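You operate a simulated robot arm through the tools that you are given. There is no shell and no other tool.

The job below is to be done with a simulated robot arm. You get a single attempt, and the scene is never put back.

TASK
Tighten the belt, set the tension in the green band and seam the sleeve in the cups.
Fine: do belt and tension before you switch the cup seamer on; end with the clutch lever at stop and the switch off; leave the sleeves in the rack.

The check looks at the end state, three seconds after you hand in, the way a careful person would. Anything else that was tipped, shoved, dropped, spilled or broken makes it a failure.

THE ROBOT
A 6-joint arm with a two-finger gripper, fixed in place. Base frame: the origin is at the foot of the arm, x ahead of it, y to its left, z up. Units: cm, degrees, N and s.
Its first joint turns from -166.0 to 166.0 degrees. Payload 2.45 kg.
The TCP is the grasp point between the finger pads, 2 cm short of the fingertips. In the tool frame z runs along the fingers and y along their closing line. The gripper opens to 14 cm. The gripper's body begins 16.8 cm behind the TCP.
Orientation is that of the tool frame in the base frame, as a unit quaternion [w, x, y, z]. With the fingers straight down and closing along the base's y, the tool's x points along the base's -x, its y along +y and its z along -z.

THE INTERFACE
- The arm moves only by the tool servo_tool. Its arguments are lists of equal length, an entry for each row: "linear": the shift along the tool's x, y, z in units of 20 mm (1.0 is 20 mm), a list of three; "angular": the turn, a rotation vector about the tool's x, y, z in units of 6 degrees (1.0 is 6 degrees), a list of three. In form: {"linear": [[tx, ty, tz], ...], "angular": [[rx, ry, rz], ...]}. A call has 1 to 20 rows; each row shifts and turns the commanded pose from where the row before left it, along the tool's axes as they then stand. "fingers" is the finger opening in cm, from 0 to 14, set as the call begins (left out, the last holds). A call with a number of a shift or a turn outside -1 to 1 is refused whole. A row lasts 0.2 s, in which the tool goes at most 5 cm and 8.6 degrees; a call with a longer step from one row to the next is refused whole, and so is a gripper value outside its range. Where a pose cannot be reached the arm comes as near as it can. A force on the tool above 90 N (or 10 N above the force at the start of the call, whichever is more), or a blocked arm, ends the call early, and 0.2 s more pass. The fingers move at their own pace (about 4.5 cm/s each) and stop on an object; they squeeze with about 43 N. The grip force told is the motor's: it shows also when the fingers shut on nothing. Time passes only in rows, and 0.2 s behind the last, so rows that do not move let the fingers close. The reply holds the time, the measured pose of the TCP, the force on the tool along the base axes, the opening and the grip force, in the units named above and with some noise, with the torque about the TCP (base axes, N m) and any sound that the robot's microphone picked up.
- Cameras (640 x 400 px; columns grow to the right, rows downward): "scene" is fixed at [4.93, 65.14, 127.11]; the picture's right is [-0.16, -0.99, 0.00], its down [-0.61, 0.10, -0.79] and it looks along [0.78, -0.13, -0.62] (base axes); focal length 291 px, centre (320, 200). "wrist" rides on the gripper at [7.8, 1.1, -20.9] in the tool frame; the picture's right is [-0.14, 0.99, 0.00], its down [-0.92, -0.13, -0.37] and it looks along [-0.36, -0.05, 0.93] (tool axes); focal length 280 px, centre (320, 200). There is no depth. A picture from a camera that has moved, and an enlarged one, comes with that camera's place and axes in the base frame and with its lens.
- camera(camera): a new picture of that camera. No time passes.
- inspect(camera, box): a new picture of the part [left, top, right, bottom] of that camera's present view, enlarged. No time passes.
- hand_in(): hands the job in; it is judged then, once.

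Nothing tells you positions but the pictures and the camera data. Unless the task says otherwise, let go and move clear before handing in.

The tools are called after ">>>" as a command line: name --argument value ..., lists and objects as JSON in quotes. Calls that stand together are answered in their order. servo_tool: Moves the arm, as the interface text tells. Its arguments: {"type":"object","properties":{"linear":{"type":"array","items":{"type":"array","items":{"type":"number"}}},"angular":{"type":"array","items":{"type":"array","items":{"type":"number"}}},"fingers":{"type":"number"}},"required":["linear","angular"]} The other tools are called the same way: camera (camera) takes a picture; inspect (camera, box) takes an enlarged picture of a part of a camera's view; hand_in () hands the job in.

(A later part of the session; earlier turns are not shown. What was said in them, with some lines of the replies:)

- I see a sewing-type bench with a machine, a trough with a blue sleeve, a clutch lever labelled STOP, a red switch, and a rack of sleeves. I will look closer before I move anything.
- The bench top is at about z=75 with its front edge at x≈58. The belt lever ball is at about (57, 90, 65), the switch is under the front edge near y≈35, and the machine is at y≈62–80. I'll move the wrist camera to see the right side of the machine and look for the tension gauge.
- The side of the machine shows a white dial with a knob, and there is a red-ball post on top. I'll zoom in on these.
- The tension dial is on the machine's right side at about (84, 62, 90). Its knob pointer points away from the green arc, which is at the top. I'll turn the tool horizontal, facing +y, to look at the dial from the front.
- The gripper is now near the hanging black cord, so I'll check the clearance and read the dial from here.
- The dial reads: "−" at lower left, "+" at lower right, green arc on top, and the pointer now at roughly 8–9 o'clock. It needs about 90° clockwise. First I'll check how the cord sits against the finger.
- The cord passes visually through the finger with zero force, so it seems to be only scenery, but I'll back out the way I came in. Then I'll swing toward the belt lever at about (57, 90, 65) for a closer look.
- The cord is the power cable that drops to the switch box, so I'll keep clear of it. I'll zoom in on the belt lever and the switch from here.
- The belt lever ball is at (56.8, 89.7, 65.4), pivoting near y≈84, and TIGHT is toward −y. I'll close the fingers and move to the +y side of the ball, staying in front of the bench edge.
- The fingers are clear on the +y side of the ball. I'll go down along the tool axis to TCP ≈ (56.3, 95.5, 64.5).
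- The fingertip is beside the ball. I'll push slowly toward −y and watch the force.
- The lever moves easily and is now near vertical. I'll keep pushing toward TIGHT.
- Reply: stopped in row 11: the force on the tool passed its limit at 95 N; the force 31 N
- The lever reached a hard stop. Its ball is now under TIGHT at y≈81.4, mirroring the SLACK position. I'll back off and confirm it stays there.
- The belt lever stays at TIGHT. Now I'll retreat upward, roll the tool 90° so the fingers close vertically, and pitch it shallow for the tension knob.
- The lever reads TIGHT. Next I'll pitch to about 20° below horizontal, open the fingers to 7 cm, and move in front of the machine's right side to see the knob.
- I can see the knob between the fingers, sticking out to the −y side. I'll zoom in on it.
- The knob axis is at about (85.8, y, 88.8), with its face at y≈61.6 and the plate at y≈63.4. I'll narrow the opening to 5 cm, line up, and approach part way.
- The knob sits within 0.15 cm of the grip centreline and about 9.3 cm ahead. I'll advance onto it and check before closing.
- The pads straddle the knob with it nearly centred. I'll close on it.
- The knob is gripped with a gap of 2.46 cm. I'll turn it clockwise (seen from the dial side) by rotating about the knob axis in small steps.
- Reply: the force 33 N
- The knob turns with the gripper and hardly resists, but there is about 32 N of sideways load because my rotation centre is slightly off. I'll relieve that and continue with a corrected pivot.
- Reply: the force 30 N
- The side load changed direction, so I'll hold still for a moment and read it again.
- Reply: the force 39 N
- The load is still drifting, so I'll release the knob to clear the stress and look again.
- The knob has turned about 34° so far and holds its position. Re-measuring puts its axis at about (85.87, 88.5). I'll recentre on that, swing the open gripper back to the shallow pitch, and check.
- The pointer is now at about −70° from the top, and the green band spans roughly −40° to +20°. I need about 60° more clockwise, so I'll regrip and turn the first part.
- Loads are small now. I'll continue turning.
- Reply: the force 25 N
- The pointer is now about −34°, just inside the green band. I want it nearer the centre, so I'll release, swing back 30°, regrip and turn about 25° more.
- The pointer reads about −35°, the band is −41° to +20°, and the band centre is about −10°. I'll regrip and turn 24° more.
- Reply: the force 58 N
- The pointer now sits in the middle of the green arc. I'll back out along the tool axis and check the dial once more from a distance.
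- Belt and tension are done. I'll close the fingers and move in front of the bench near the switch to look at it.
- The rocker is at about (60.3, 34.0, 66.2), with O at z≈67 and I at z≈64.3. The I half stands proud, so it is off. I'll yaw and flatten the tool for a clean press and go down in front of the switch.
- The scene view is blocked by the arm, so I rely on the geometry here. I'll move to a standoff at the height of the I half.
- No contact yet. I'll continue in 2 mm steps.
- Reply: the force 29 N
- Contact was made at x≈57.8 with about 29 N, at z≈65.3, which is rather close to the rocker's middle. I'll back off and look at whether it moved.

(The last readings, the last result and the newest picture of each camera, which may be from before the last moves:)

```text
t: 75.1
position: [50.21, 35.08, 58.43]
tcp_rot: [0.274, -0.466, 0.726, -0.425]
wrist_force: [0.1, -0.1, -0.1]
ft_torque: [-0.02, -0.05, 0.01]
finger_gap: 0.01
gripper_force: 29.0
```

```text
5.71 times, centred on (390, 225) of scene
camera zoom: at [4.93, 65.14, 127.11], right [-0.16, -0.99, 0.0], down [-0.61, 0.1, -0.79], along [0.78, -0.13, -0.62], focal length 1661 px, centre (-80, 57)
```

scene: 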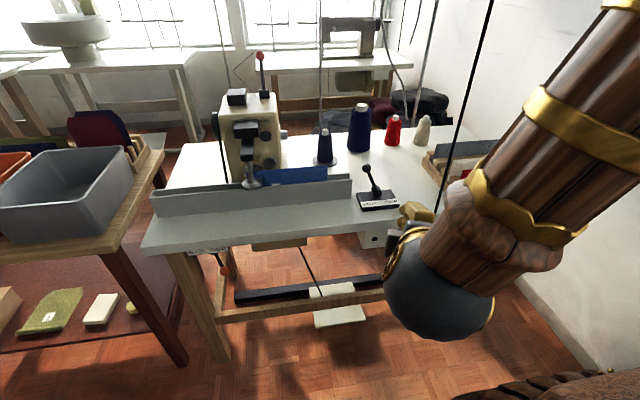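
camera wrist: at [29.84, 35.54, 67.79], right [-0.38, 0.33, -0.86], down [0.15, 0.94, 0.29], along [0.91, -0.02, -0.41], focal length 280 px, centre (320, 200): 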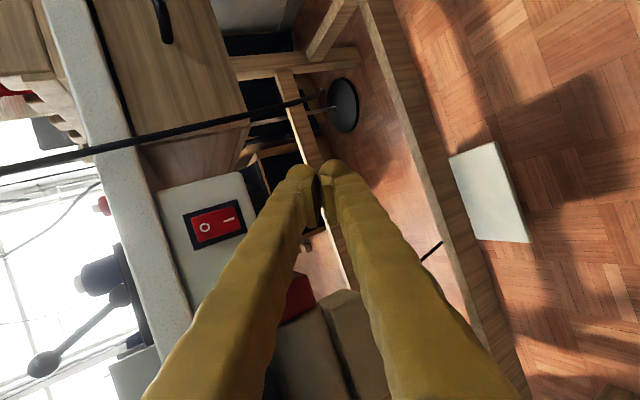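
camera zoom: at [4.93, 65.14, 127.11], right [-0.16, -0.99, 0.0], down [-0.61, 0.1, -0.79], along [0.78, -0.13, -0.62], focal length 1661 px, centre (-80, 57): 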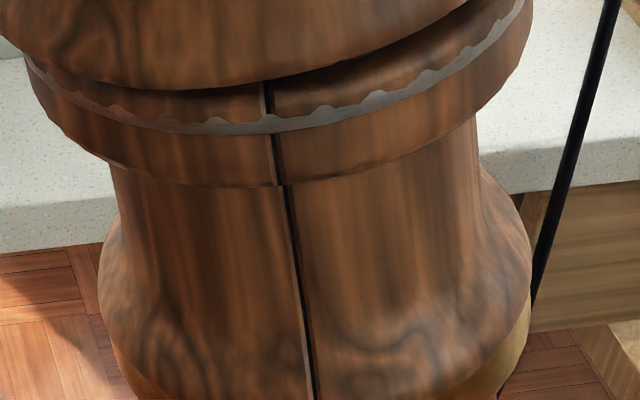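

From here the rocker's O end now seems to stand proud, which would mean I is pressed. I'll lift the arm clear and compare with the scene camera.

>>> servo_tool --linear '[[0, -0.5, -1], [0, -0.5, -1], [0, -0.6, -1], [0, -0.8, -0.9], [0, -0.9, -0.8], [0, -0.9, -0.8], [0, -0.9, -0.8], [0, -0.9, -0.8], [0, -0.9, -0.8], [0, -0.9, -0.8], [0, -0.9, -0.8], [0, -0.9, -0.8]]' --angular '[[0, 0, 0], [0, 0, 0], [0, 0, 0], [0, 0, 0], [0, 0, 0], [0, 0, 0], [0, 0, 0], [0, 0, 0], [0, 0, 0], [0, 0, 0], [0, 0, 0], [0, 0, 0]]'

>>> inspect --camera "scene" --box '[340, 190, 440, 260]'

>>> camera --camera "scene"

>>> camera --camera "wrist"

```text
t: 77.7
position: [42.39, 38.48, 85.06]
tcp_rot: [0.272, -0.466, 0.726, -0.426]
wrist_force: [0.7, 0.0, 0.1]
ft_torque: [-0.01, 0.01, 0.0]
finger_gap: 0.0
gripper_force: 29.4
```

```text
5.71 times, centred on (390, 225) of scene
camera zoom: at [4.93, 65.14, 127.11], right [-0.16, -0.99, 0.0], down [-0.61, 0.1, -0.79], along [0.78, -0.13, -0.62], focal length 1661 px, centre (-80, 57)
```

zoom: 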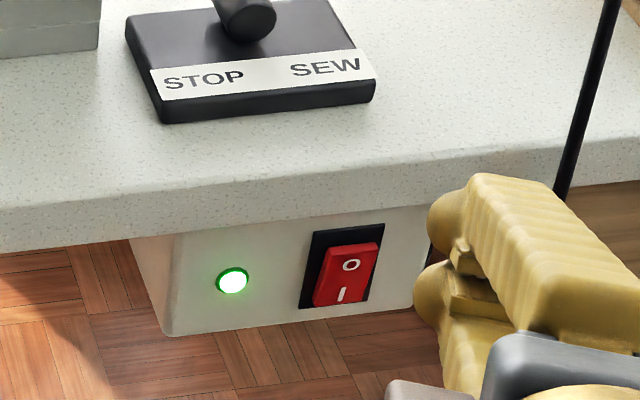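

```text
taken
```

scene: 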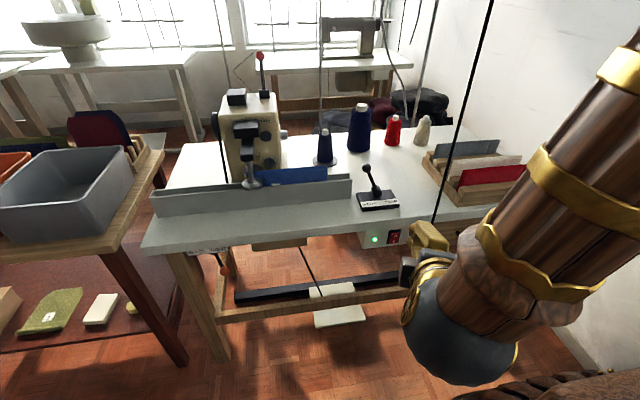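

```text
taken
camera wrist: at [21.96, 39.1, 94.41], right [-0.38, 0.33, -0.86], down [0.15, 0.95, 0.29], along [0.91, -0.02, -0.41], focal length 280 px, centre (320, 200)
```

wrist: 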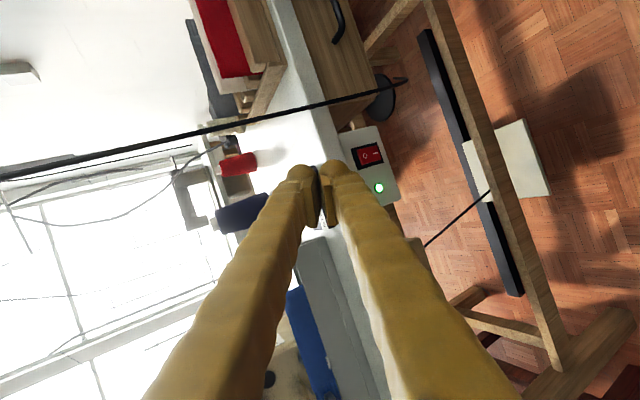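

The pilot light is green, so the seamer is on, and belt and tension were set first. For the clutch lever I'll straddle its ball with open fingers, so I can push it to SEW and pull it back to STOP. First I'll lift and reorient.

>>> servo_tool --linear '[[-0.57, -0.98, 0.04], [-0.57, -0.98, 0.04], [-0.57, -0.98, 0.04], [-0.57, -0.98, 0.04], [-0.57, -0.98, 0.04], [-0.57, -0.98, 0.04], [-0.57, -0.98, 0.04], [-0.57, -0.98, 0.04], [-0.57, -0.98, 0.04]]' --angular '[[0, 0, 0], [0, 0, 0], [0, 0, 0], [0, 0, 0], [0, 0, 0], [0, 0, 0], [0, 0, 0], [0, 0, 0], [0, 0, 0]]'

>>> servo_tool --linear '[[0, 0, 0], [0, 0, 0], [0, 0, 0], [0, 0, 0], [0, 0, 0], [0, 0, 0], [0, 0, 0], [0, 0, 0], [0, 0, 0], [0, 0, 0], [0, 0, 0], [0, 0, 0], [0, 0, 0], [0, 0, 0], [0, 0, 0]]' --angular '[[0, 0, 1], [0, 0, 1], [0, 0, 1], [0, 0, 1], [0, 0, 1], [0, 0, 1], [0, 0, 1], [0, 0, 1], [0, 0, 1], [0, 0, 1], [0, 0, 1], [0, 0, 1], [0, 0, 1], [0, 0, 1], [0, 0, 1]]'

>>> servo_tool --linear '[[0, 0, 0], [0, 0, 0], [0, 0, 0], [0, 0, 0], [0, 0, 0], [0, 0, 0], [0, 0, 0]]' --angular '[[-0.91, 0, -0.51], [-0.91, 0, -0.51], [-0.91, 0, -0.51], [-0.91, 0, -0.51], [0, 0.89, 0], [0, 0.89, 0], [0, 0.89, 0]]' --fingers 5

>>> camera --camera "wrist"

>>> camera --camera "scene"

```text
t: 79.7
position: [55.04, 44.22, 100.37]
tcp_rot: [0.274, -0.466, 0.725, -0.426]
wrist_force: [0.2, -1.1, 0.1]
ft_torque: [0.03, -0.02, 0.02]
finger_gap: 0.0
gripper_force: 29.2
```

```text
t: 82.9
position: [55.03, 44.08, 100.27]
tcp_rot: [0.494, 0.185, 0.842, -0.107]
wrist_force: [1.1, -0.2, -0.2]
ft_torque: [0.02, -0.01, 0.0]
finger_gap: 0.0
gripper_force: 29.0
```

```text
t: 84.5
position: [54.95, 44.16, 100.21]
tcp_rot: [0.382, -0.004, 0.924, 0.001]
wrist_force: [0.3, -0.4, 0.4]
ft_torque: [0.0, 0.0, -0.01]
finger_gap: 4.99
gripper_force: 0.0
```

```text
taken
camera wrist: at [34.61, 44.9, 109.71], right [0.09, 0.99, 0.1], down [0.4, -0.12, 0.91], along [0.91, -0.04, -0.4], focal length 280 px, centre (320, 200)
```

wrist: 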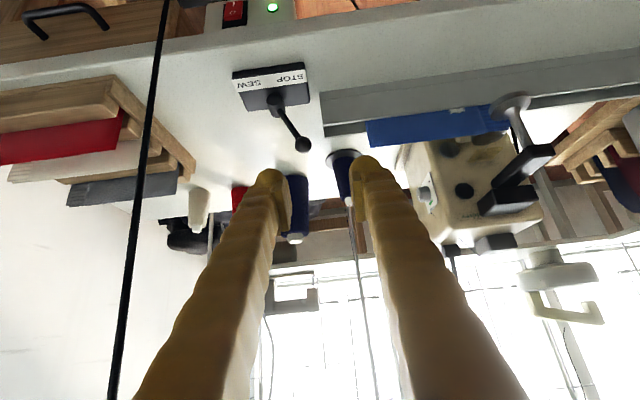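

```text
taken
```

scene: 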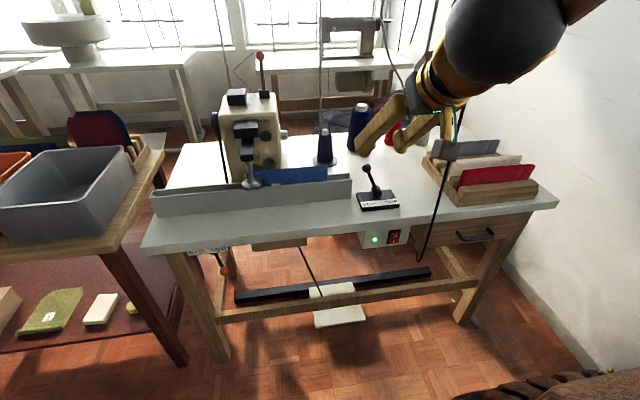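

The clutch ball is confirmed at (68.4, 41.7, 85.9). I'll flatten to a 30° pitch to stay clear of the cable, then come up in front of the ball with it centred between the fingers.

>>> servo_tool --linear '[[0, 0, 0], [0, 0, 0], [0, 0, 0], [0.464, -0.205, 0.846], [0.464, -0.205, 0.846], [0.464, -0.205, 0.846], [0.464, -0.205, 0.846], [0.464, -0.205, 0.846], [0.464, -0.205, 0.846]]' --angular '[[0, -0.833, 0], [0, -0.833, 0], [0, -0.833, 0], [0, 0, 0], [0, 0, 0], [0, 0, 0], [0, 0, 0], [0, 0, 0], [0, 0, 0]]' --fingers 4.5

>>> camera --camera "wrist"

>>> inspect --camera "scene" --box '[300, 100, 480, 260]'

```text
t: 86.5
position: [60.8, 41.41, 90.24]
tcp_rot: [0.499, -0.003, 0.867, 0.002]
wrist_force: [-0.1, -0.3, 0.4]
ft_torque: [0.01, 0.0, -0.03]
finger_gap: 4.49
gripper_force: 0.0
```

```text
taken
camera wrist: at [38.83, 42.32, 94.11], right [0.06, 0.99, 0.12], down [0.15, -0.13, 0.98], along [0.99, -0.04, -0.15], focal length 280 px, centre (320, 200)
```

wrist: 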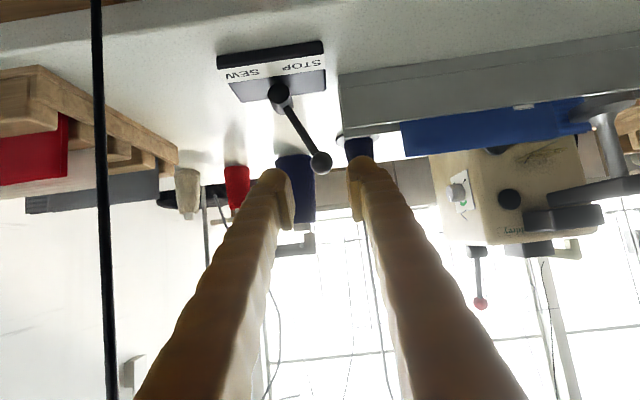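

```text
2.50 times, centred on (390, 180) of scene
camera zoom: at [4.93, 65.14, 127.11], right [-0.16, -0.99, 0.0], down [-0.61, 0.1, -0.79], along [0.78, -0.13, -0.62], focal length 727 px, centre (145, 250)
```

zoom: 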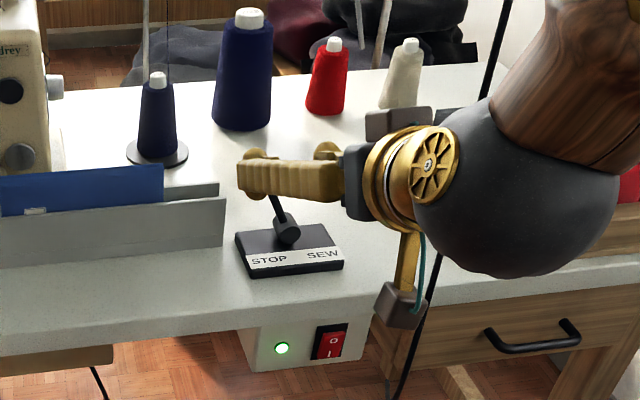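

>>> servo_tool --linear '[[0.01, 0.024, 0.827], [0.01, 0.024, 0.827], [0.01, 0.024, 0.827], [0.01, 0.024, 0.827], [0.01, 0.024, 0.827]]' --angular '[[0, 0, 0], [0, 0, 0], [0, 0, 0], [0, 0, 0], [0, 0, 0]]'

>>> inspect --camera "wrist" --box '[220, 120, 420, 240]'

>>> inspect --camera "scene" --box '[300, 130, 440, 230]'

```text
t: 87.7
position: [67.79, 41.83, 86.14]
tcp_rot: [0.498, -0.003, 0.867, 0.002]
wrist_force: [0.0, 0.1, 0.2]
ft_torque: [0.0, 0.01, 0.02]
finger_gap: 4.49
gripper_force: 0.1
```

```text
3.20 times, centred on (320, 180) of wrist
camera zoom: at [45.8, 42.77, 90.02], right [0.06, 0.99, 0.12], down [0.15, -0.13, 0.98], along [0.99, -0.04, -0.15], focal length 897 px, centre (320, 264)
```

zoom: 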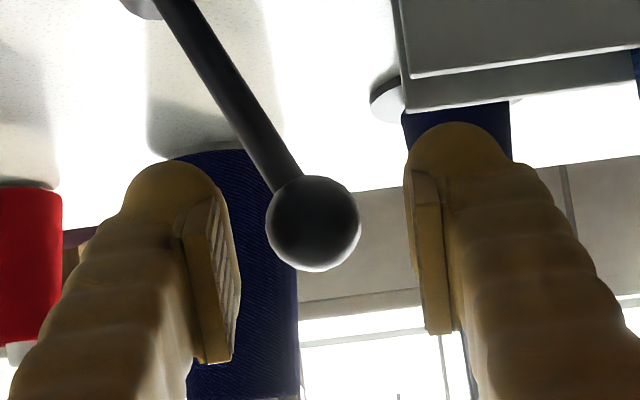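

```text
4.00 times, centred on (370, 180) of scene
camera zoom: at [4.93, 65.14, 127.11], right [-0.16, -0.99, 0.0], down [-0.61, 0.1, -0.79], along [0.78, -0.13, -0.62], focal length 1162 px, centre (120, 280)
```

zoom: 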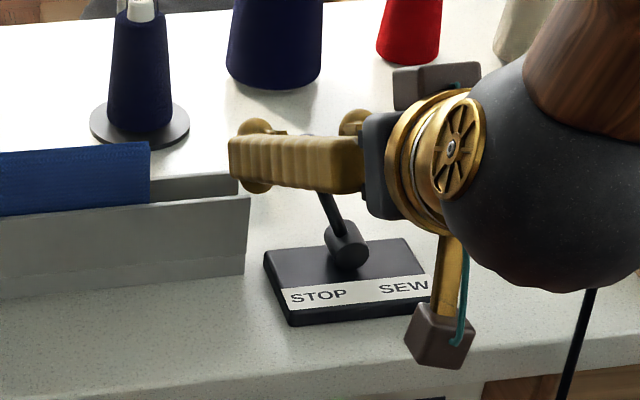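

The ball is centred between the fingers. I'll push it toward SEW (−y) in small steps.

>>> servo_tool --linear '[[0, -0.25, 0], [0, -0.25, 0], [0, -0.25, 0], [0, -0.25, 0], [0, -0.25, 0], [0, -0.25, 0], [0, -0.25, 0], [0, -0.25, 0], [0, -0.25, 0], [0, -0.25, 0]]' --angular '[[0, 0, 0], [0, 0, 0], [0, 0, 0], [0, 0, 0], [0, 0, 0], [0, 0, 0], [0, 0, 0], [0, 0, 0], [0, 0, 0], [0, 0, 0]]'

>>> inspect --camera "wrist" --box '[220, 120, 420, 240]'

```text
t: 89.9
position: [68.1, 37.05, 86.09]
tcp_rot: [0.498, -0.003, 0.867, 0.002]
wrist_force: [0.5, 0.2, 0.3]
ft_torque: [0.02, 0.01, 0.01]
finger_gap: 4.53
gripper_force: 0.7
```

```text
3.20 times, centred on (320, 180) of wrist
camera zoom: at [46.03, 37.84, 90.01], right [0.06, 0.99, 0.12], down [0.15, -0.13, 0.98], along [0.99, -0.04, -0.15], focal length 897 px, centre (320, 264)
```

zoom: 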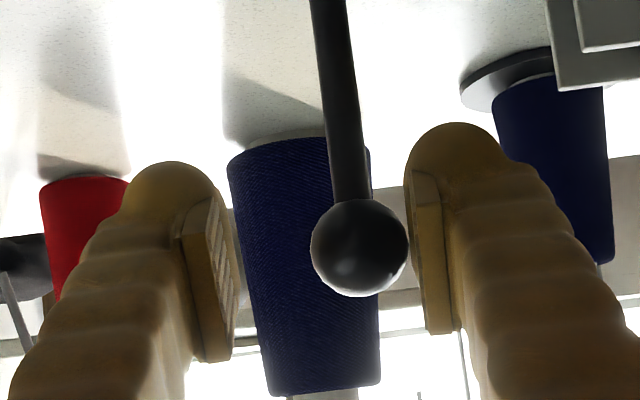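

>>> servo_tool --linear '[[0, -0.25, 0], [0, -0.25, 0], [0, -0.25, 0], [0, -0.25, 0], [0, -0.2, 0]]' --angular '[[0, 0, 0], [0, 0, 0], [0, 0, 0], [0, 0, 0], [0, 0, 0]]'

>>> inspect --camera "wrist" --box '[220, 120, 420, 240]'

>>> inspect --camera "scene" --box '[190, 80, 420, 230]'

```text
t: 91.1
position: [68.09, 34.67, 86.02]
tcp_rot: [0.498, -0.002, 0.867, 0.001]
wrist_force: [0.3, 0.5, 0.3]
ft_torque: [0.02, -0.01, 0.0]
finger_gap: 4.49
gripper_force: 0.0
```

```text
3.20 times, centred on (320, 180) of wrist
camera zoom: at [46.1, 35.47, 89.94], right [0.06, 0.99, 0.12], down [0.15, -0.13, 0.98], along [0.99, -0.04, -0.15], focal length 897 px, centre (320, 264)
```

zoom: 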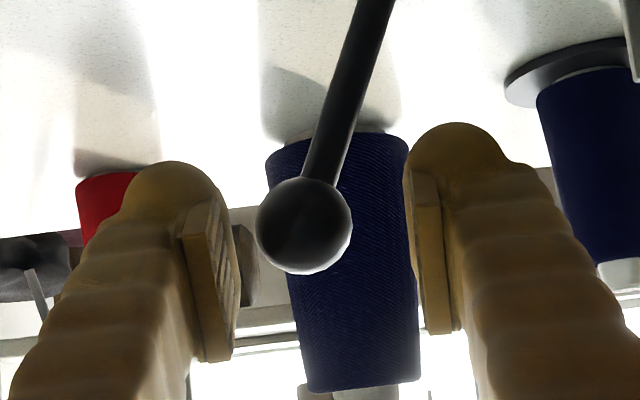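

```text
2.67 times, centred on (305, 155) of scene
camera zoom: at [4.93, 65.14, 127.11], right [-0.16, -0.99, 0.0], down [-0.61, 0.1, -0.79], along [0.78, -0.13, -0.62], focal length 775 px, centre (360, 320)
```

zoom: 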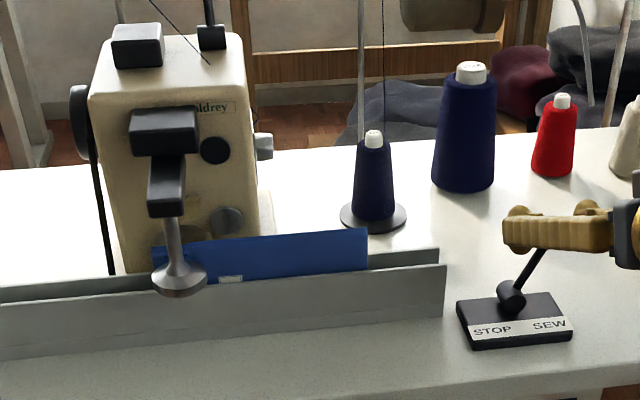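

The lever has snapped over to SEW. I'll wait, listen, and watch the sleeve.

>>> servo_tool --linear '[[0, 0, 0], [0, 0, 0], [0, 0, 0], [0, 0, 0], [0, 0, 0]]' --angular '[[0, 0, 0], [0, 0, 0], [0, 0, 0], [0, 0, 0], [0, 0, 0]]'

>>> inspect --camera "scene" --box '[190, 80, 420, 230]'

>>> inspect --camera "scene" --box '[225, 150, 345, 200]'

```text
t: 92.3
position: [68.17, 34.84, 86.11]
tcp_rot: [0.498, -0.003, 0.867, 0.001]
wrist_force: [1.0, -0.1, 0.3]
ft_torque: [0.02, -0.02, -0.02]
finger_gap: 4.51
gripper_force: 0.1
```

```text
2.67 times, centred on (305, 155) of scene
camera zoom: at [4.93, 65.14, 127.11], right [-0.16, -0.99, 0.0], down [-0.61, 0.1, -0.79], along [0.78, -0.13, -0.62], focal length 775 px, centre (360, 320)
```

zoom: 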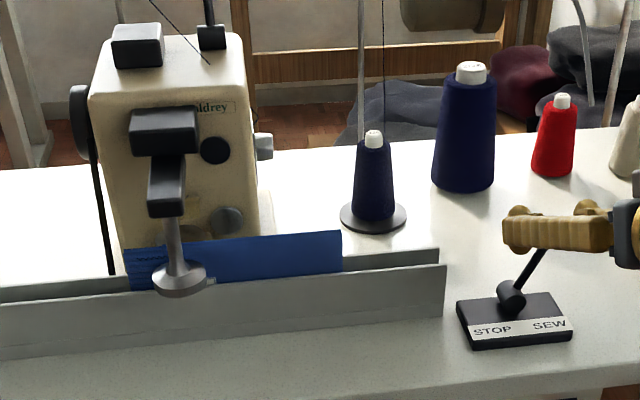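

```text
5.33 times, centred on (285, 175) of scene
camera zoom: at [4.93, 65.14, 127.11], right [-0.16, -0.99, 0.0], down [-0.61, 0.1, -0.79], along [0.78, -0.13, -0.62], focal length 1550 px, centre (507, 333)
```

zoom: 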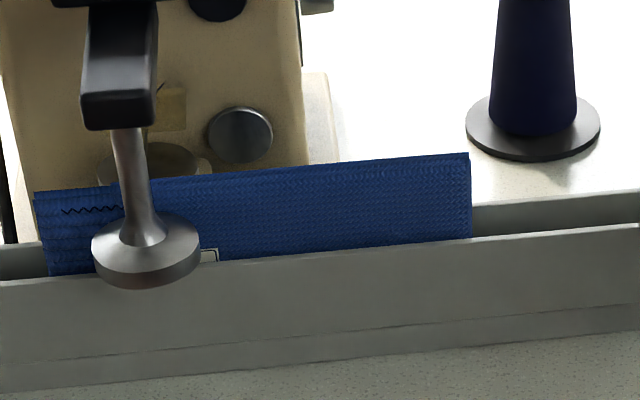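

The sleeve is feeding through the cups, with a zigzag seam showing behind them. I'll keep running in short steps and watch the tail end.

>>> servo_tool --linear '[[0, 0, 0], [0, 0, 0], [0, 0, 0], [0, 0, 0], [0, 0, 0], [0, 0, 0], [0, 0, 0], [0, 0, 0], [0, 0, 0]]' --angular '[[0, 0, 0], [0, 0, 0], [0, 0, 0], [0, 0, 0], [0, 0, 0], [0, 0, 0], [0, 0, 0], [0, 0, 0], [0, 0, 0]]'

>>> inspect --camera "scene" --box '[165, 120, 365, 230]'

```text
t: 94.3
position: [68.04, 34.67, 86.02]
tcp_rot: [0.499, -0.003, 0.867, 0.002]
wrist_force: [-0.6, 0.2, 0.2]
ft_torque: [-0.01, -0.02, -0.02]
finger_gap: 4.5
gripper_force: 0.0
```

```text
3.20 times, centred on (265, 175) of scene
camera zoom: at [4.93, 65.14, 127.11], right [-0.16, -0.99, 0.0], down [-0.61, 0.1, -0.79], along [0.78, -0.13, -0.62], focal length 930 px, centre (496, 280)
```

zoom: 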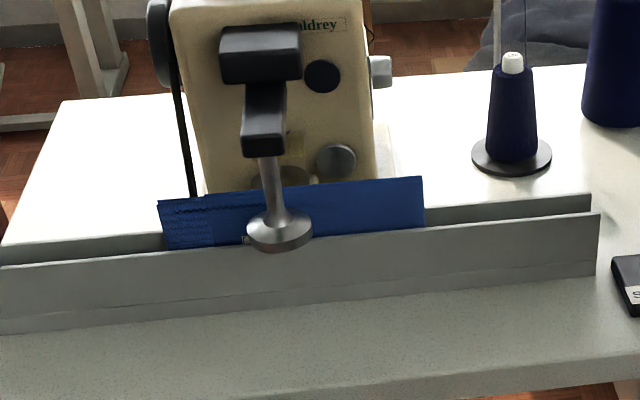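

The feed is about 2.2 cm/s, leaving roughly 5–6 s until the tail reaches the cups. I'll wait about 4 s and check.

>>> servo_tool --linear '[[0, 0, 0], [0, 0, 0], [0, 0, 0], [0, 0, 0], [0, 0, 0], [0, 0, 0], [0, 0, 0], [0, 0, 0], [0, 0, 0], [0, 0, 0], [0, 0, 0], [0, 0, 0], [0, 0, 0], [0, 0, 0], [0, 0, 0], [0, 0, 0], [0, 0, 0], [0, 0, 0], [0, 0, 0]]' --angular '[[0, 0, 0], [0, 0, 0], [0, 0, 0], [0, 0, 0], [0, 0, 0], [0, 0, 0], [0, 0, 0], [0, 0, 0], [0, 0, 0], [0, 0, 0], [0, 0, 0], [0, 0, 0], [0, 0, 0], [0, 0, 0], [0, 0, 0], [0, 0, 0], [0, 0, 0], [0, 0, 0], [0, 0, 0]]'

>>> inspect --camera "scene" --box '[145, 120, 345, 230]'

```text
t: 98.3
position: [68.1, 34.69, 86.13]
tcp_rot: [0.498, -0.003, 0.867, 0.002]
wrist_force: [-0.4, -0.5, -0.9]
ft_torque: [0.02, -0.01, -0.02]
finger_gap: 4.48
gripper_force: 0.0
```

```text
3.20 times, centred on (245, 175) of scene
camera zoom: at [4.93, 65.14, 127.11], right [-0.16, -0.99, 0.0], down [-0.61, 0.1, -0.79], along [0.78, -0.13, -0.62], focal length 930 px, centre (560, 280)
```

zoom: 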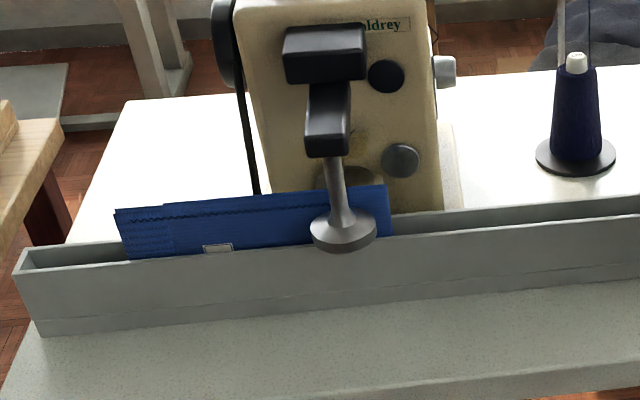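

>>> servo_tool --linear '[[0, 0, 0], [0, 0, 0], [0, 0, 0], [0, 0, 0], [0, 0, 0], [0, 0, 0]]' --angular '[[0, 0, 0], [0, 0, 0], [0, 0, 0], [0, 0, 0], [0, 0, 0], [0, 0, 0]]'

>>> inspect --camera "scene" --box '[145, 120, 345, 230]'

>>> inspect --camera "scene" --box '[210, 150, 290, 200]'

```text
t: 99.7
position: [68.14, 34.72, 86.22]
tcp_rot: [0.499, -0.003, 0.867, 0.002]
wrist_force: [0.6, -0.9, -1.1]
ft_torque: [0.01, -0.01, 0.02]
finger_gap: 4.49
gripper_force: 0.0
```

```text
3.20 times, centred on (245, 175) of scene
camera zoom: at [4.93, 65.14, 127.11], right [-0.16, -0.99, 0.0], down [-0.61, 0.1, -0.79], along [0.78, -0.13, -0.62], focal length 930 px, centre (560, 280)
```

zoom: 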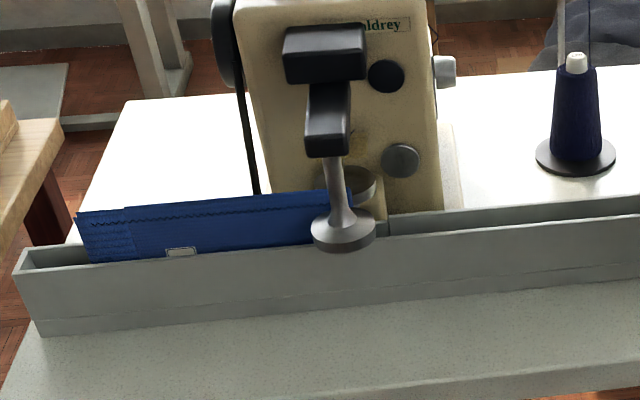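

```text
8.00 times, centred on (250, 175) of scene
camera zoom: at [4.93, 65.14, 127.11], right [-0.16, -0.99, 0.0], down [-0.61, 0.1, -0.79], along [0.78, -0.13, -0.62], focal length 2325 px, centre (880, 400)
```

zoom: 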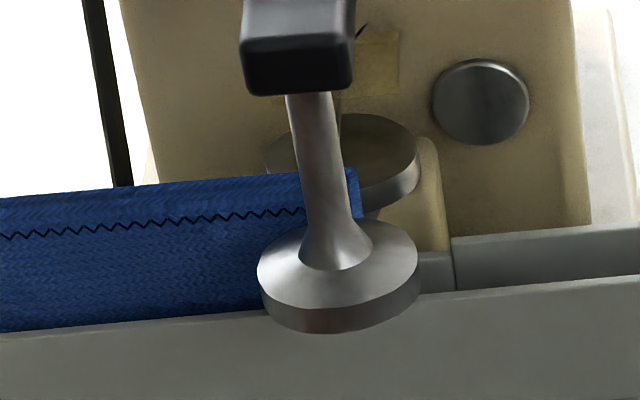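

The tail is just at the cups. I'll let it run a little longer to finish the seam.

>>> servo_tool --linear '[[0, 0, 0], [0, 0, 0], [0, 0, 0]]' --angular '[[0, 0, 0], [0, 0, 0], [0, 0, 0]]'

>>> inspect --camera "scene" --box '[145, 120, 345, 230]'

>>> inspect --camera "scene" --box '[210, 150, 290, 200]'

```text
t: 100.5
position: [68.14, 34.61, 85.93]
tcp_rot: [0.498, -0.003, 0.867, 0.001]
wrist_force: [0.3, -0.4, 1.0]
ft_torque: [-0.01, -0.02, -0.03]
finger_gap: 4.5
gripper_force: 0.1
```

```text
3.20 times, centred on (245, 175) of scene
camera zoom: at [4.93, 65.14, 127.11], right [-0.16, -0.99, 0.0], down [-0.61, 0.1, -0.79], along [0.78, -0.13, -0.62], focal length 930 px, centre (560, 280)
```

zoom: 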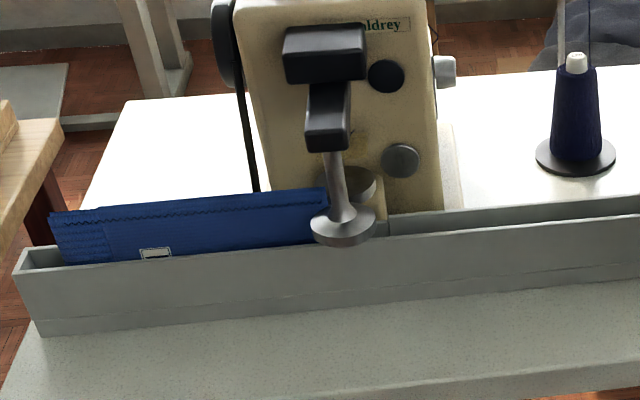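

```text
8.00 times, centred on (250, 175) of scene
camera zoom: at [4.93, 65.14, 127.11], right [-0.16, -0.99, 0.0], down [-0.61, 0.1, -0.79], along [0.78, -0.13, -0.62], focal length 2325 px, centre (880, 400)
```

zoom: 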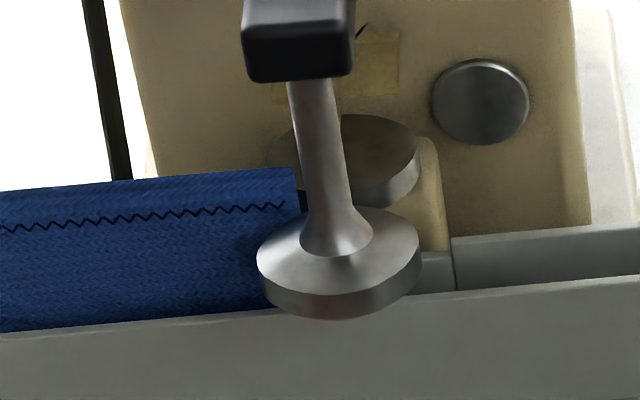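

The tail has passed the cups and the seam is complete. I'll pull the clutch lever back to STOP now.

>>> servo_tool --linear '[[0, 0.6, 0], [0, 0.7, 0], [0, 0.7, 0], [0, 0.7, 0], [0, 0.6, 0], [0, 0.4, 0]]' --angular '[[0, 0, 0], [0, 0, 0], [0, 0, 0], [0, 0, 0], [0, 0, 0], [0, 0, 0]]'

>>> inspect --camera "wrist" --box '[220, 120, 420, 240]'

>>> inspect --camera "scene" --box '[145, 120, 345, 230]'

```text
t: 101.9
position: [67.85, 41.83, 86.04]
tcp_rot: [0.498, -0.003, 0.867, 0.001]
wrist_force: [0.8, 0.7, 0.7]
ft_torque: [-0.01, 0.02, 0.02]
finger_gap: 4.49
gripper_force: 0.0
```

```text
3.20 times, centred on (320, 180) of wrist
camera zoom: at [45.99, 42.71, 89.86], right [0.06, 0.99, 0.12], down [0.14, -0.13, 0.98], along [0.99, -0.04, -0.15], focal length 897 px, centre (320, 264)
```

zoom: 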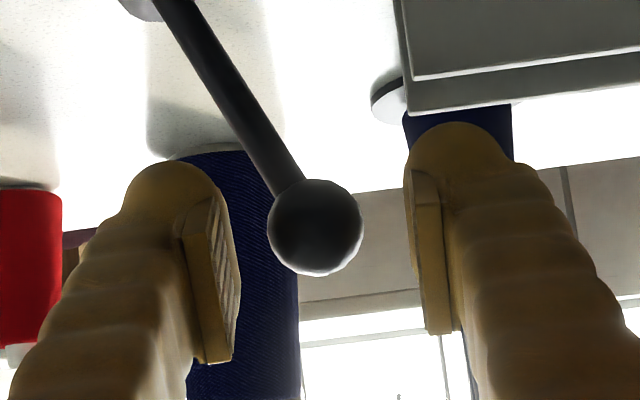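

```text
3.20 times, centred on (245, 175) of scene
camera zoom: at [4.93, 65.14, 127.11], right [-0.16, -0.99, 0.0], down [-0.61, 0.1, -0.79], along [0.78, -0.13, -0.62], focal length 930 px, centre (560, 280)
```

zoom: 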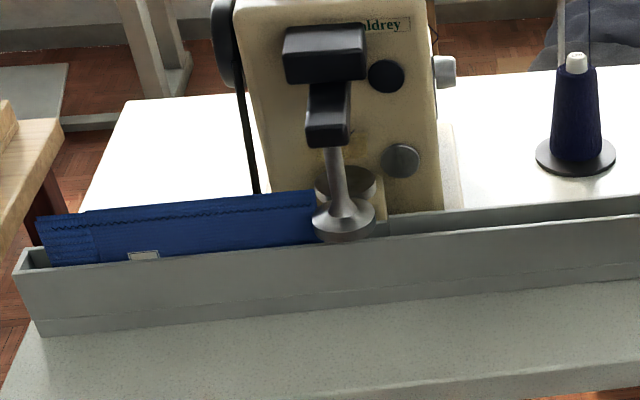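

The lever is back at STOP and the sleeve rests in the trough. I'll back away from the lever and reorient the closed fingers to press the switch's O side.

>>> servo_tool --linear '[[0, 0, -0.6], [0, 0, -1], [0, 0, -1], [0, 0, -1], [0, 0, -1], [0, 0, -1], [0, 0, -1], [0, 0, -1], [0, 0, -1], [0, 0, 0], [0, 0, 0], [0, 0, 0], [0, 0, 0]]' --angular '[[0, 0, 0], [0, 0, 0], [0, 0, 0], [0, 0, 0], [0, 0, 0], [0, 0, 0], [0, 0, 0], [0, 0, 0], [0, 0, 0], [0.9, 0, 0.52], [0.9, 0, 0.52], [0.9, 0, 0.52], [0.9, 0, 0.52]]'

>>> servo_tool --linear '[[0, 0, 0], [0, 0, 0], [0, 0, 0], [0, 0, 0], [0, 0, 0], [0, 0, 0], [0, 0, 0], [0, 0, 0], [0, 0, 0], [0, 0, 0], [0, 0, 0], [0, 0, 0], [0, 0, 0], [0, 0, 0], [0, 0, 0]]' --angular '[[0, 0, -1], [0, 0, -1], [0, 0, -1], [0, 0, -1], [0, 0, -1], [0, 0, -1], [0, 0, -1], [0, 0, -1], [0, 0, -1], [0, 0, -1], [0, 0, -1], [0, 0, -1], [0, 0, -1], [0, 0, -1], [0, 0, -1]]' --fingers 0

>>> camera --camera "scene"

>>> camera --camera "wrist"

```text
t: 104.7
position: [53.17, 41.81, 94.8]
tcp_rot: [0.486, 0.185, 0.847, -0.107]
wrist_force: [0.3, 0.6, 0.0]
ft_torque: [0.0, 0.01, 0.02]
finger_gap: 4.49
gripper_force: 0.0
```

```text
t: 107.9
position: [53.11, 41.93, 94.7]
tcp_rot: [0.268, -0.469, 0.729, -0.42]
wrist_force: [-0.1, 0.6, 0.1]
ft_torque: [0.02, 0.01, -0.02]
finger_gap: 0.0
gripper_force: 29.4
```

```text
taken
```

scene: 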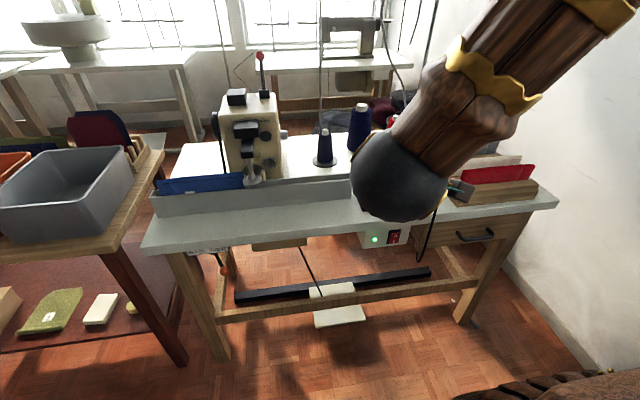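

```text
taken
camera wrist: at [32.96, 42.38, 104.49], right [-0.4, 0.33, -0.86], down [0.15, 0.94, 0.29], along [0.91, -0.01, -0.42], focal length 280 px, centre (320, 200)
```

wrist: 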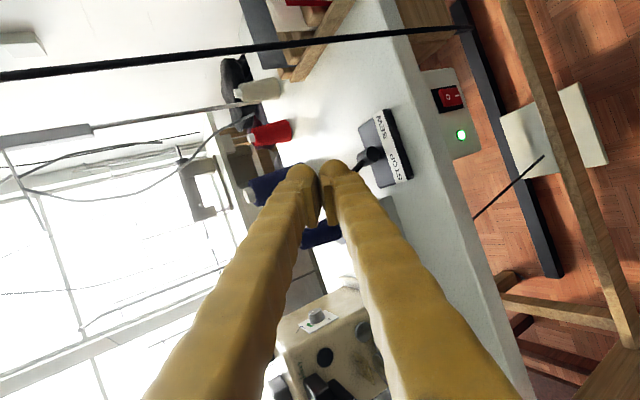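

>>> servo_tool --linear '[[0.378, 0.918, 0.25], [0.378, 0.918, 0.25], [0.378, 0.918, 0.25], [0.378, 0.918, 0.25], [0.378, 0.918, 0.25], [0.378, 0.918, 0.25], [0.378, 0.918, 0.25], [0.378, 0.918, 0.25], [0.14, 0.813, 0.92], [0.14, 0.813, 0.92], [0.14, 0.813, 0.92], [0.14, 0.813, 0.92], [0.14, 0.813, 0.92], [0.14, 0.813, 0.92]]' --angular '[[0, 0, 0], [0, 0, 0], [0, 0, 0], [0, 0, 0], [0, 0, 0], [0, 0, 0], [0, 0, 0], [0, 0, 0], [0, 0, 0], [0, 0, 0], [0, 0, 0], [0, 0, 0], [0, 0, 0], [0, 0, 0]]'

>>> camera --camera "wrist"

>>> inspect --camera "wrist" --box '[200, 120, 380, 230]'

```text
t: 110.9
position: [50.59, 34.43, 66.14]
tcp_rot: [0.27, -0.468, 0.729, -0.42]
wrist_force: [0.0, 0.0, 0.2]
ft_torque: [0.02, 0.01, 0.01]
finger_gap: 0.0
gripper_force: 29.4
```

```text
taken
camera wrist: at [30.45, 34.91, 75.75], right [-0.4, 0.33, -0.86], down [0.15, 0.94, 0.3], along [0.91, -0.01, -0.42], focal length 280 px, centre (320, 200)
```

wrist: 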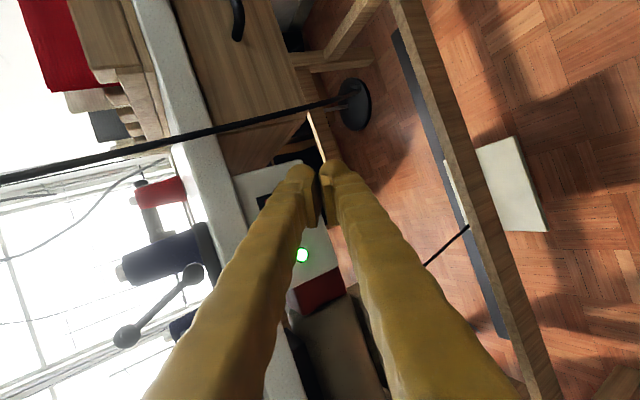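

```text
3.56 times, centred on (290, 175) of wrist
camera zoom: at [30.45, 34.91, 75.75], right [-0.4, 0.33, -0.86], down [0.15, 0.94, 0.3], along [0.91, -0.01, -0.42], focal length 997 px, centre (427, 289)
```

zoom: 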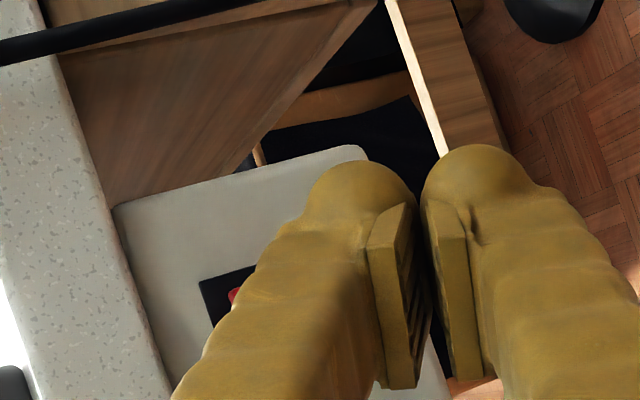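

I'll move to just in front of the O half, then press in 2 mm steps.

>>> servo_tool --linear '[[-0.162, -0.214, 0.426], [-0.162, -0.214, 0.426], [-0.162, -0.214, 0.426], [-0.162, -0.214, 0.426], [-0.162, -0.214, 0.426]]' --angular '[[0, 0, 0], [0, 0, 0], [0, 0, 0], [0, 0, 0], [0, 0, 0]]'

>>> servo_tool --linear '[[-0.042, -0.046, 0.079], [-0.042, -0.046, 0.079], [-0.042, -0.046, 0.079], [-0.042, -0.046, 0.079]]' --angular '[[0, 0, 0], [0, 0, 0], [0, 0, 0], [0, 0, 0]]'

>>> inspect --camera "wrist" --box '[200, 120, 380, 280]'

```text
t: 112.1
position: [55.54, 33.98, 65.69]
tcp_rot: [0.268, -0.469, 0.729, -0.42]
wrist_force: [-0.1, -0.2, 0.0]
ft_torque: [-0.01, 0.03, 0.0]
finger_gap: 0.0
gripper_force: 29.6
```

```text
t: 113.1
position: [56.24, 33.92, 65.7]
tcp_rot: [0.269, -0.469, 0.729, -0.42]
wrist_force: [-0.3, 0.2, 0.7]
ft_torque: [-0.03, 0.0, -0.06]
finger_gap: 0.01
gripper_force: 29.6
```

```text
2.50 times, centred on (290, 200) of wrist
camera zoom: at [36.18, 34.43, 75.49], right [-0.4, 0.33, -0.86], down [0.15, 0.94, 0.29], along [0.91, -0.01, -0.42], focal length 701 px, centre (395, 200)
```

zoom: 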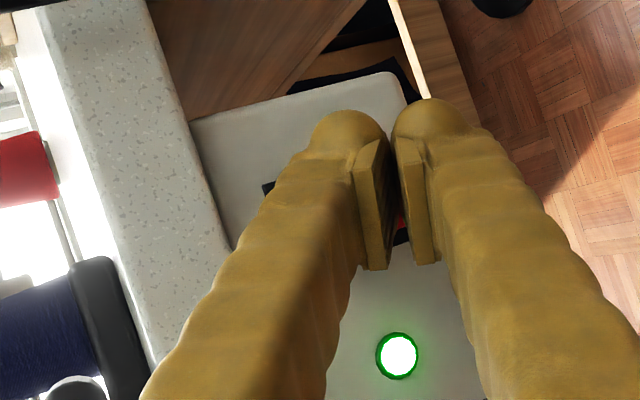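

I can watch the green lamp from here. I'll continue the press.

>>> servo_tool --linear '[[-0.042, -0.046, 0.079], [-0.042, -0.046, 0.079], [-0.042, -0.046, 0.079]]' --angular '[[0, 0, 0], [0, 0, 0], [0, 0, 0]]'

>>> servo_tool --linear '[[-0.042, -0.046, 0.079], [-0.042, -0.046, 0.079]]' --angular '[[0, 0, 0], [0, 0, 0]]'

>>> inspect --camera "wrist" --box '[200, 120, 380, 280]'

```text
t: 113.9
position: [56.89, 33.99, 65.76]
tcp_rot: [0.269, -0.469, 0.729, -0.419]
wrist_force: [-1.0, 0.8, -0.8]
ft_torque: [-0.01, -0.02, -0.02]
finger_gap: 0.01
gripper_force: 29.7
```

```text
t: 114.5
position: [57.3, 34.06, 65.76]
tcp_rot: [0.268, -0.469, 0.729, -0.42]
wrist_force: [-0.7, 0.1, -0.6]
ft_torque: [0.0, -0.02, -0.03]
finger_gap: 0.0
gripper_force: 29.3
```

```text
2.50 times, centred on (290, 200) of wrist
camera zoom: at [37.12, 34.56, 75.42], right [-0.4, 0.33, -0.86], down [0.15, 0.94, 0.29], along [0.91, -0.01, -0.42], focal length 701 px, centre (395, 200)
```

zoom: 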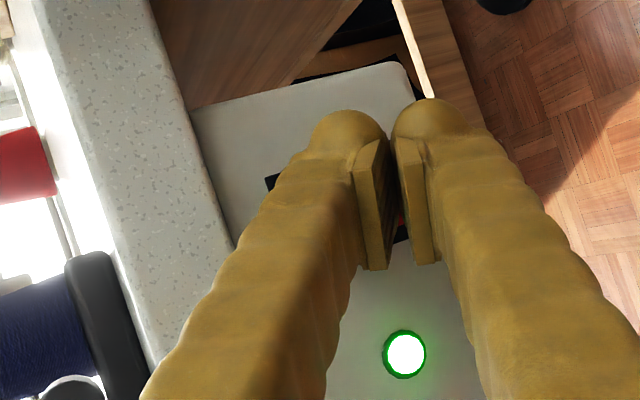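

>>> servo_tool --linear '[[-0.042, -0.046, 0.079], [-0.042, -0.046, 0.079]]' --angular '[[0, 0, 0], [0, 0, 0]]'

>>> servo_tool --linear '[[-0.042, -0.046, 0.079]]' --angular '[[0, 0, 0]]'

>>> inspect --camera "wrist" --box '[200, 120, 380, 280]'

```text
t: 115.1
position: [57.69, 33.95, 65.82]
tcp_rot: [0.269, -0.469, 0.73, -0.419]
wrist_force: [-21.8, 7.9, 6.4]
ft_torque: [0.03, -0.22, 0.31]
finger_gap: 0.02
gripper_force: 29.1
```

```text
t: 115.6
position: [57.7, 33.9, 65.73]
tcp_rot: [0.269, -0.47, 0.729, -0.419]
wrist_force: [-17.9, 2.3, 7.0]
ft_torque: [0.16, -0.22, 0.1]
finger_gap: 0.0
gripper_force: 29.3
stopped in row 1: the force on the tool passed its limit at 95 N (the readings are from after the stop); the commanded pose is now the measured one
```

```text
2.50 times, centred on (290, 200) of wrist
camera zoom: at [37.52, 34.43, 75.49], right [-0.4, 0.33, -0.86], down [0.15, 0.94, 0.29], along [0.9, -0.01, -0.43], focal length 701 px, centre (395, 200)
```

zoom: 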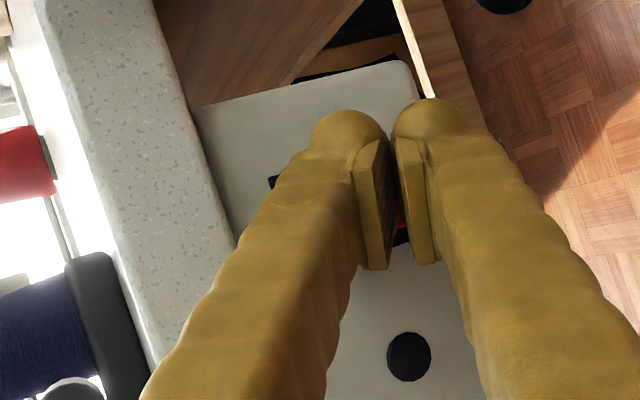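

The lamp has gone out, so the switch is off. I'll retreat straight back and then up, and check everything.

>>> servo_tool --linear '[[0.21, 0.23, -0.39], [0.42, 0.46, -0.785], [0.42, 0.46, -0.785], [0.42, 0.46, -0.785], [0.42, 0.46, -0.785], [0, -0.7, -1], [0, -0.9, -0.8], [0, -0.9, -0.8], [0, -0.9, -0.8], [0, -0.9, -0.8], [0, -0.9, -0.7], [0, -0.9, -0.5]]' --angular '[[0, 0, 0], [0, 0, 0], [0, 0, 0], [0, 0, 0], [0, 0, 0], [0, 0, 0], [0, 0, 0], [0, 0, 0], [0, 0, 0], [0, 0, 0], [0, 0, 0], [0, 0, 0]]'

>>> camera --camera "scene"

>>> inspect --camera "scene" --box '[340, 150, 440, 260]'

>>> inspect --camera "scene" --box '[140, 90, 340, 290]'

```text
t: 118.2
position: [45.94, 35.02, 81.76]
tcp_rot: [0.269, -0.47, 0.728, -0.42]
wrist_force: [0.3, -0.4, -0.1]
ft_torque: [0.01, 0.0, -0.01]
finger_gap: 0.0
gripper_force: 30.2
```

```text
taken
```

scene: 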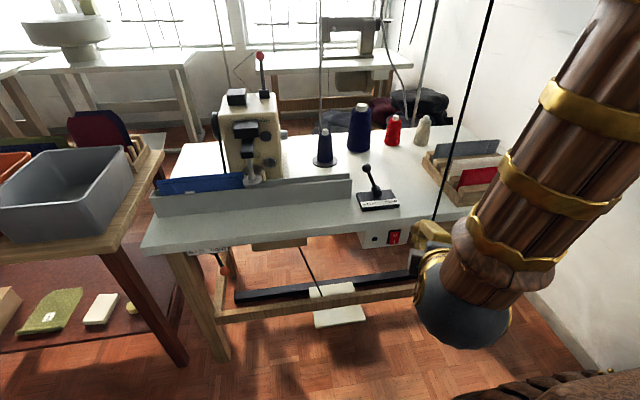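

```text
3.64 times, centred on (390, 205) of scene
camera zoom: at [4.93, 65.14, 127.11], right [-0.16, -0.99, 0.0], down [-0.61, 0.1, -0.79], along [0.78, -0.13, -0.62], focal length 1057 px, centre (66, 182)
```

zoom: 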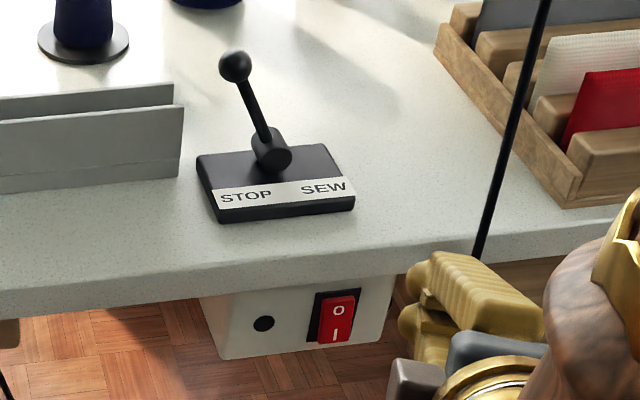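

```text
2.00 times, centred on (240, 190) of scene
camera zoom: at [4.93, 65.14, 127.11], right [-0.16, -0.99, 0.0], down [-0.61, 0.1, -0.79], along [0.78, -0.13, -0.62], focal length 581 px, centre (480, 220)
```

zoom: 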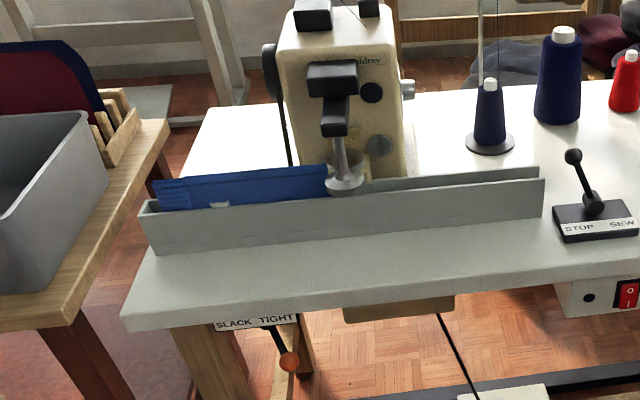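

Everything looks right. I'll move the arm up and clear, then check the seam, dial and lever up close one last time.

>>> servo_tool --linear '[[0, -0.86, -0.5], [0, -0.86, -0.5], [0, -0.86, -0.5], [0, -0.86, -0.5], [0, -0.86, -0.5], [0, -0.86, -0.5], [0, -0.86, -0.5], [0, -0.86, -0.5], [0, -0.86, -0.5], [0, -0.86, -0.5], [-0.9, 0.2, -0.36], [-0.9, 0.2, -0.36], [-0.9, 0.2, -0.36], [-0.9, 0.2, -0.36], [-0.9, 0.2, -0.36]]' --angular '[[0, 0, 0], [0, 0, 0], [0, 0, 0], [0, 0, 0], [0, 0, 0], [0, 0, 0], [0, 0, 0], [0, 0, 0], [0, 0, 0], [0, 0, 0], [0, 0, 0], [0, 0, 0], [0, 0, 0], [0, 0, 0], [0, 0, 0]]'

>>> camera --camera "scene"

>>> inspect --camera "scene" --box '[145, 160, 275, 220]'

>>> camera --camera "wrist"

```text
t: 121.4
position: [47.05, 44.56, 99.97]
tcp_rot: [0.254, -0.468, 0.729, -0.43]
wrist_force: [0.7, 0.2, -1.0]
ft_torque: [-0.01, -0.03, 0.02]
finger_gap: 0.0
gripper_force: 29.6
```

```text
taken
```

scene: 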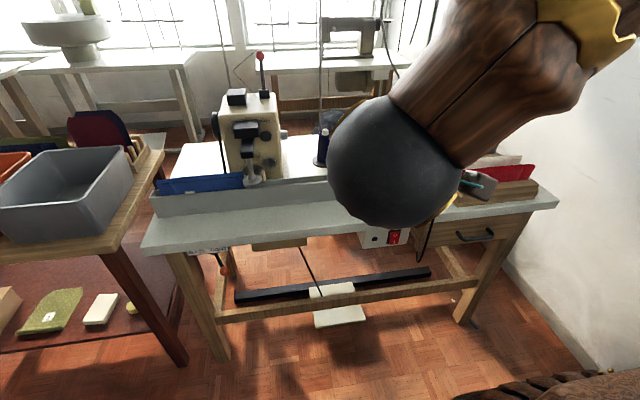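

```text
4.92 times, centred on (210, 190) of scene
camera zoom: at [4.93, 65.14, 127.11], right [-0.16, -0.99, 0.0], down [-0.61, 0.1, -0.79], along [0.78, -0.13, -0.62], focal length 1431 px, centre (862, 249)
```

zoom: 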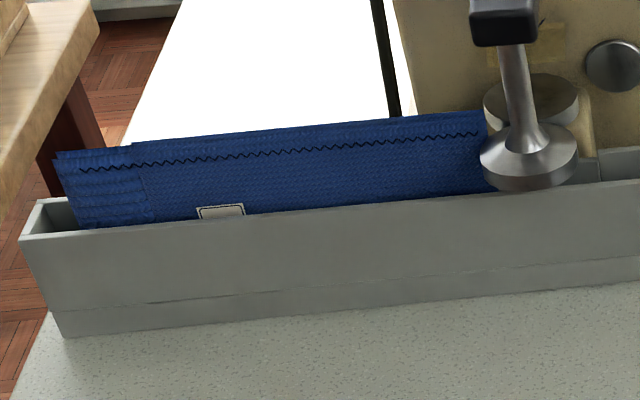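

```text
taken
camera wrist: at [26.95, 45.66, 109.87], right [-0.4, 0.31, -0.86], down [0.17, 0.95, 0.27], along [0.9, -0.04, -0.43], focal length 280 px, centre (320, 200)
```

wrist: 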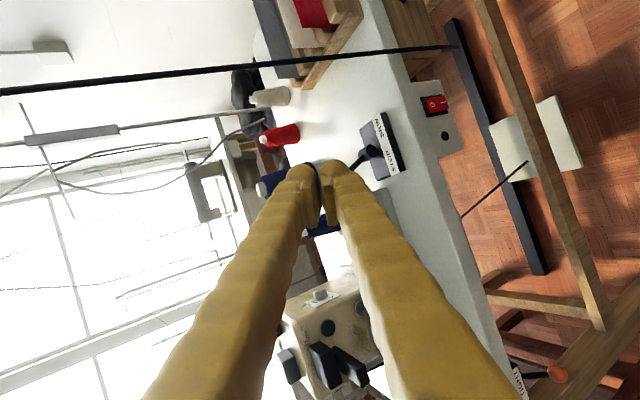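

The seam runs the full length of the sleeve, which lies in the trough. The belt lever is at TIGHT, the tension pointer was set to mid-green, the clutch lever is at STOP, the switch is off with its lamp out, and the rack is untouched. The arm is clear, so I'm handing in.

>>> hand_in

```text
The job is handed in.
```

The job is done and handed in. No verdict has come back yet, so this is what the pictures showed at the end.

- **Belt:** the lever is at TIGHT. I pushed it to its hard stop and it stayed there after I let go.
- **Tension:** the knob pointer is near the middle of the green band. I set this and the belt before switching on.
- **Seam:** the sleeve went all the way through the cups and is lying in the trough. The stitching starts slightly in from the leading edge and runs to the tail end.
- **End state:** the clutch lever is at STOP, the switch is off with its lamp out, and the rack sleeves are untouched. The arm is clear of the bench.

While I was looking around early on, one finger overlapped the hanging power cable in the camera view. The sensor showed no force and the cable did not move, so I took it as scenery and kept away from it afterwards.
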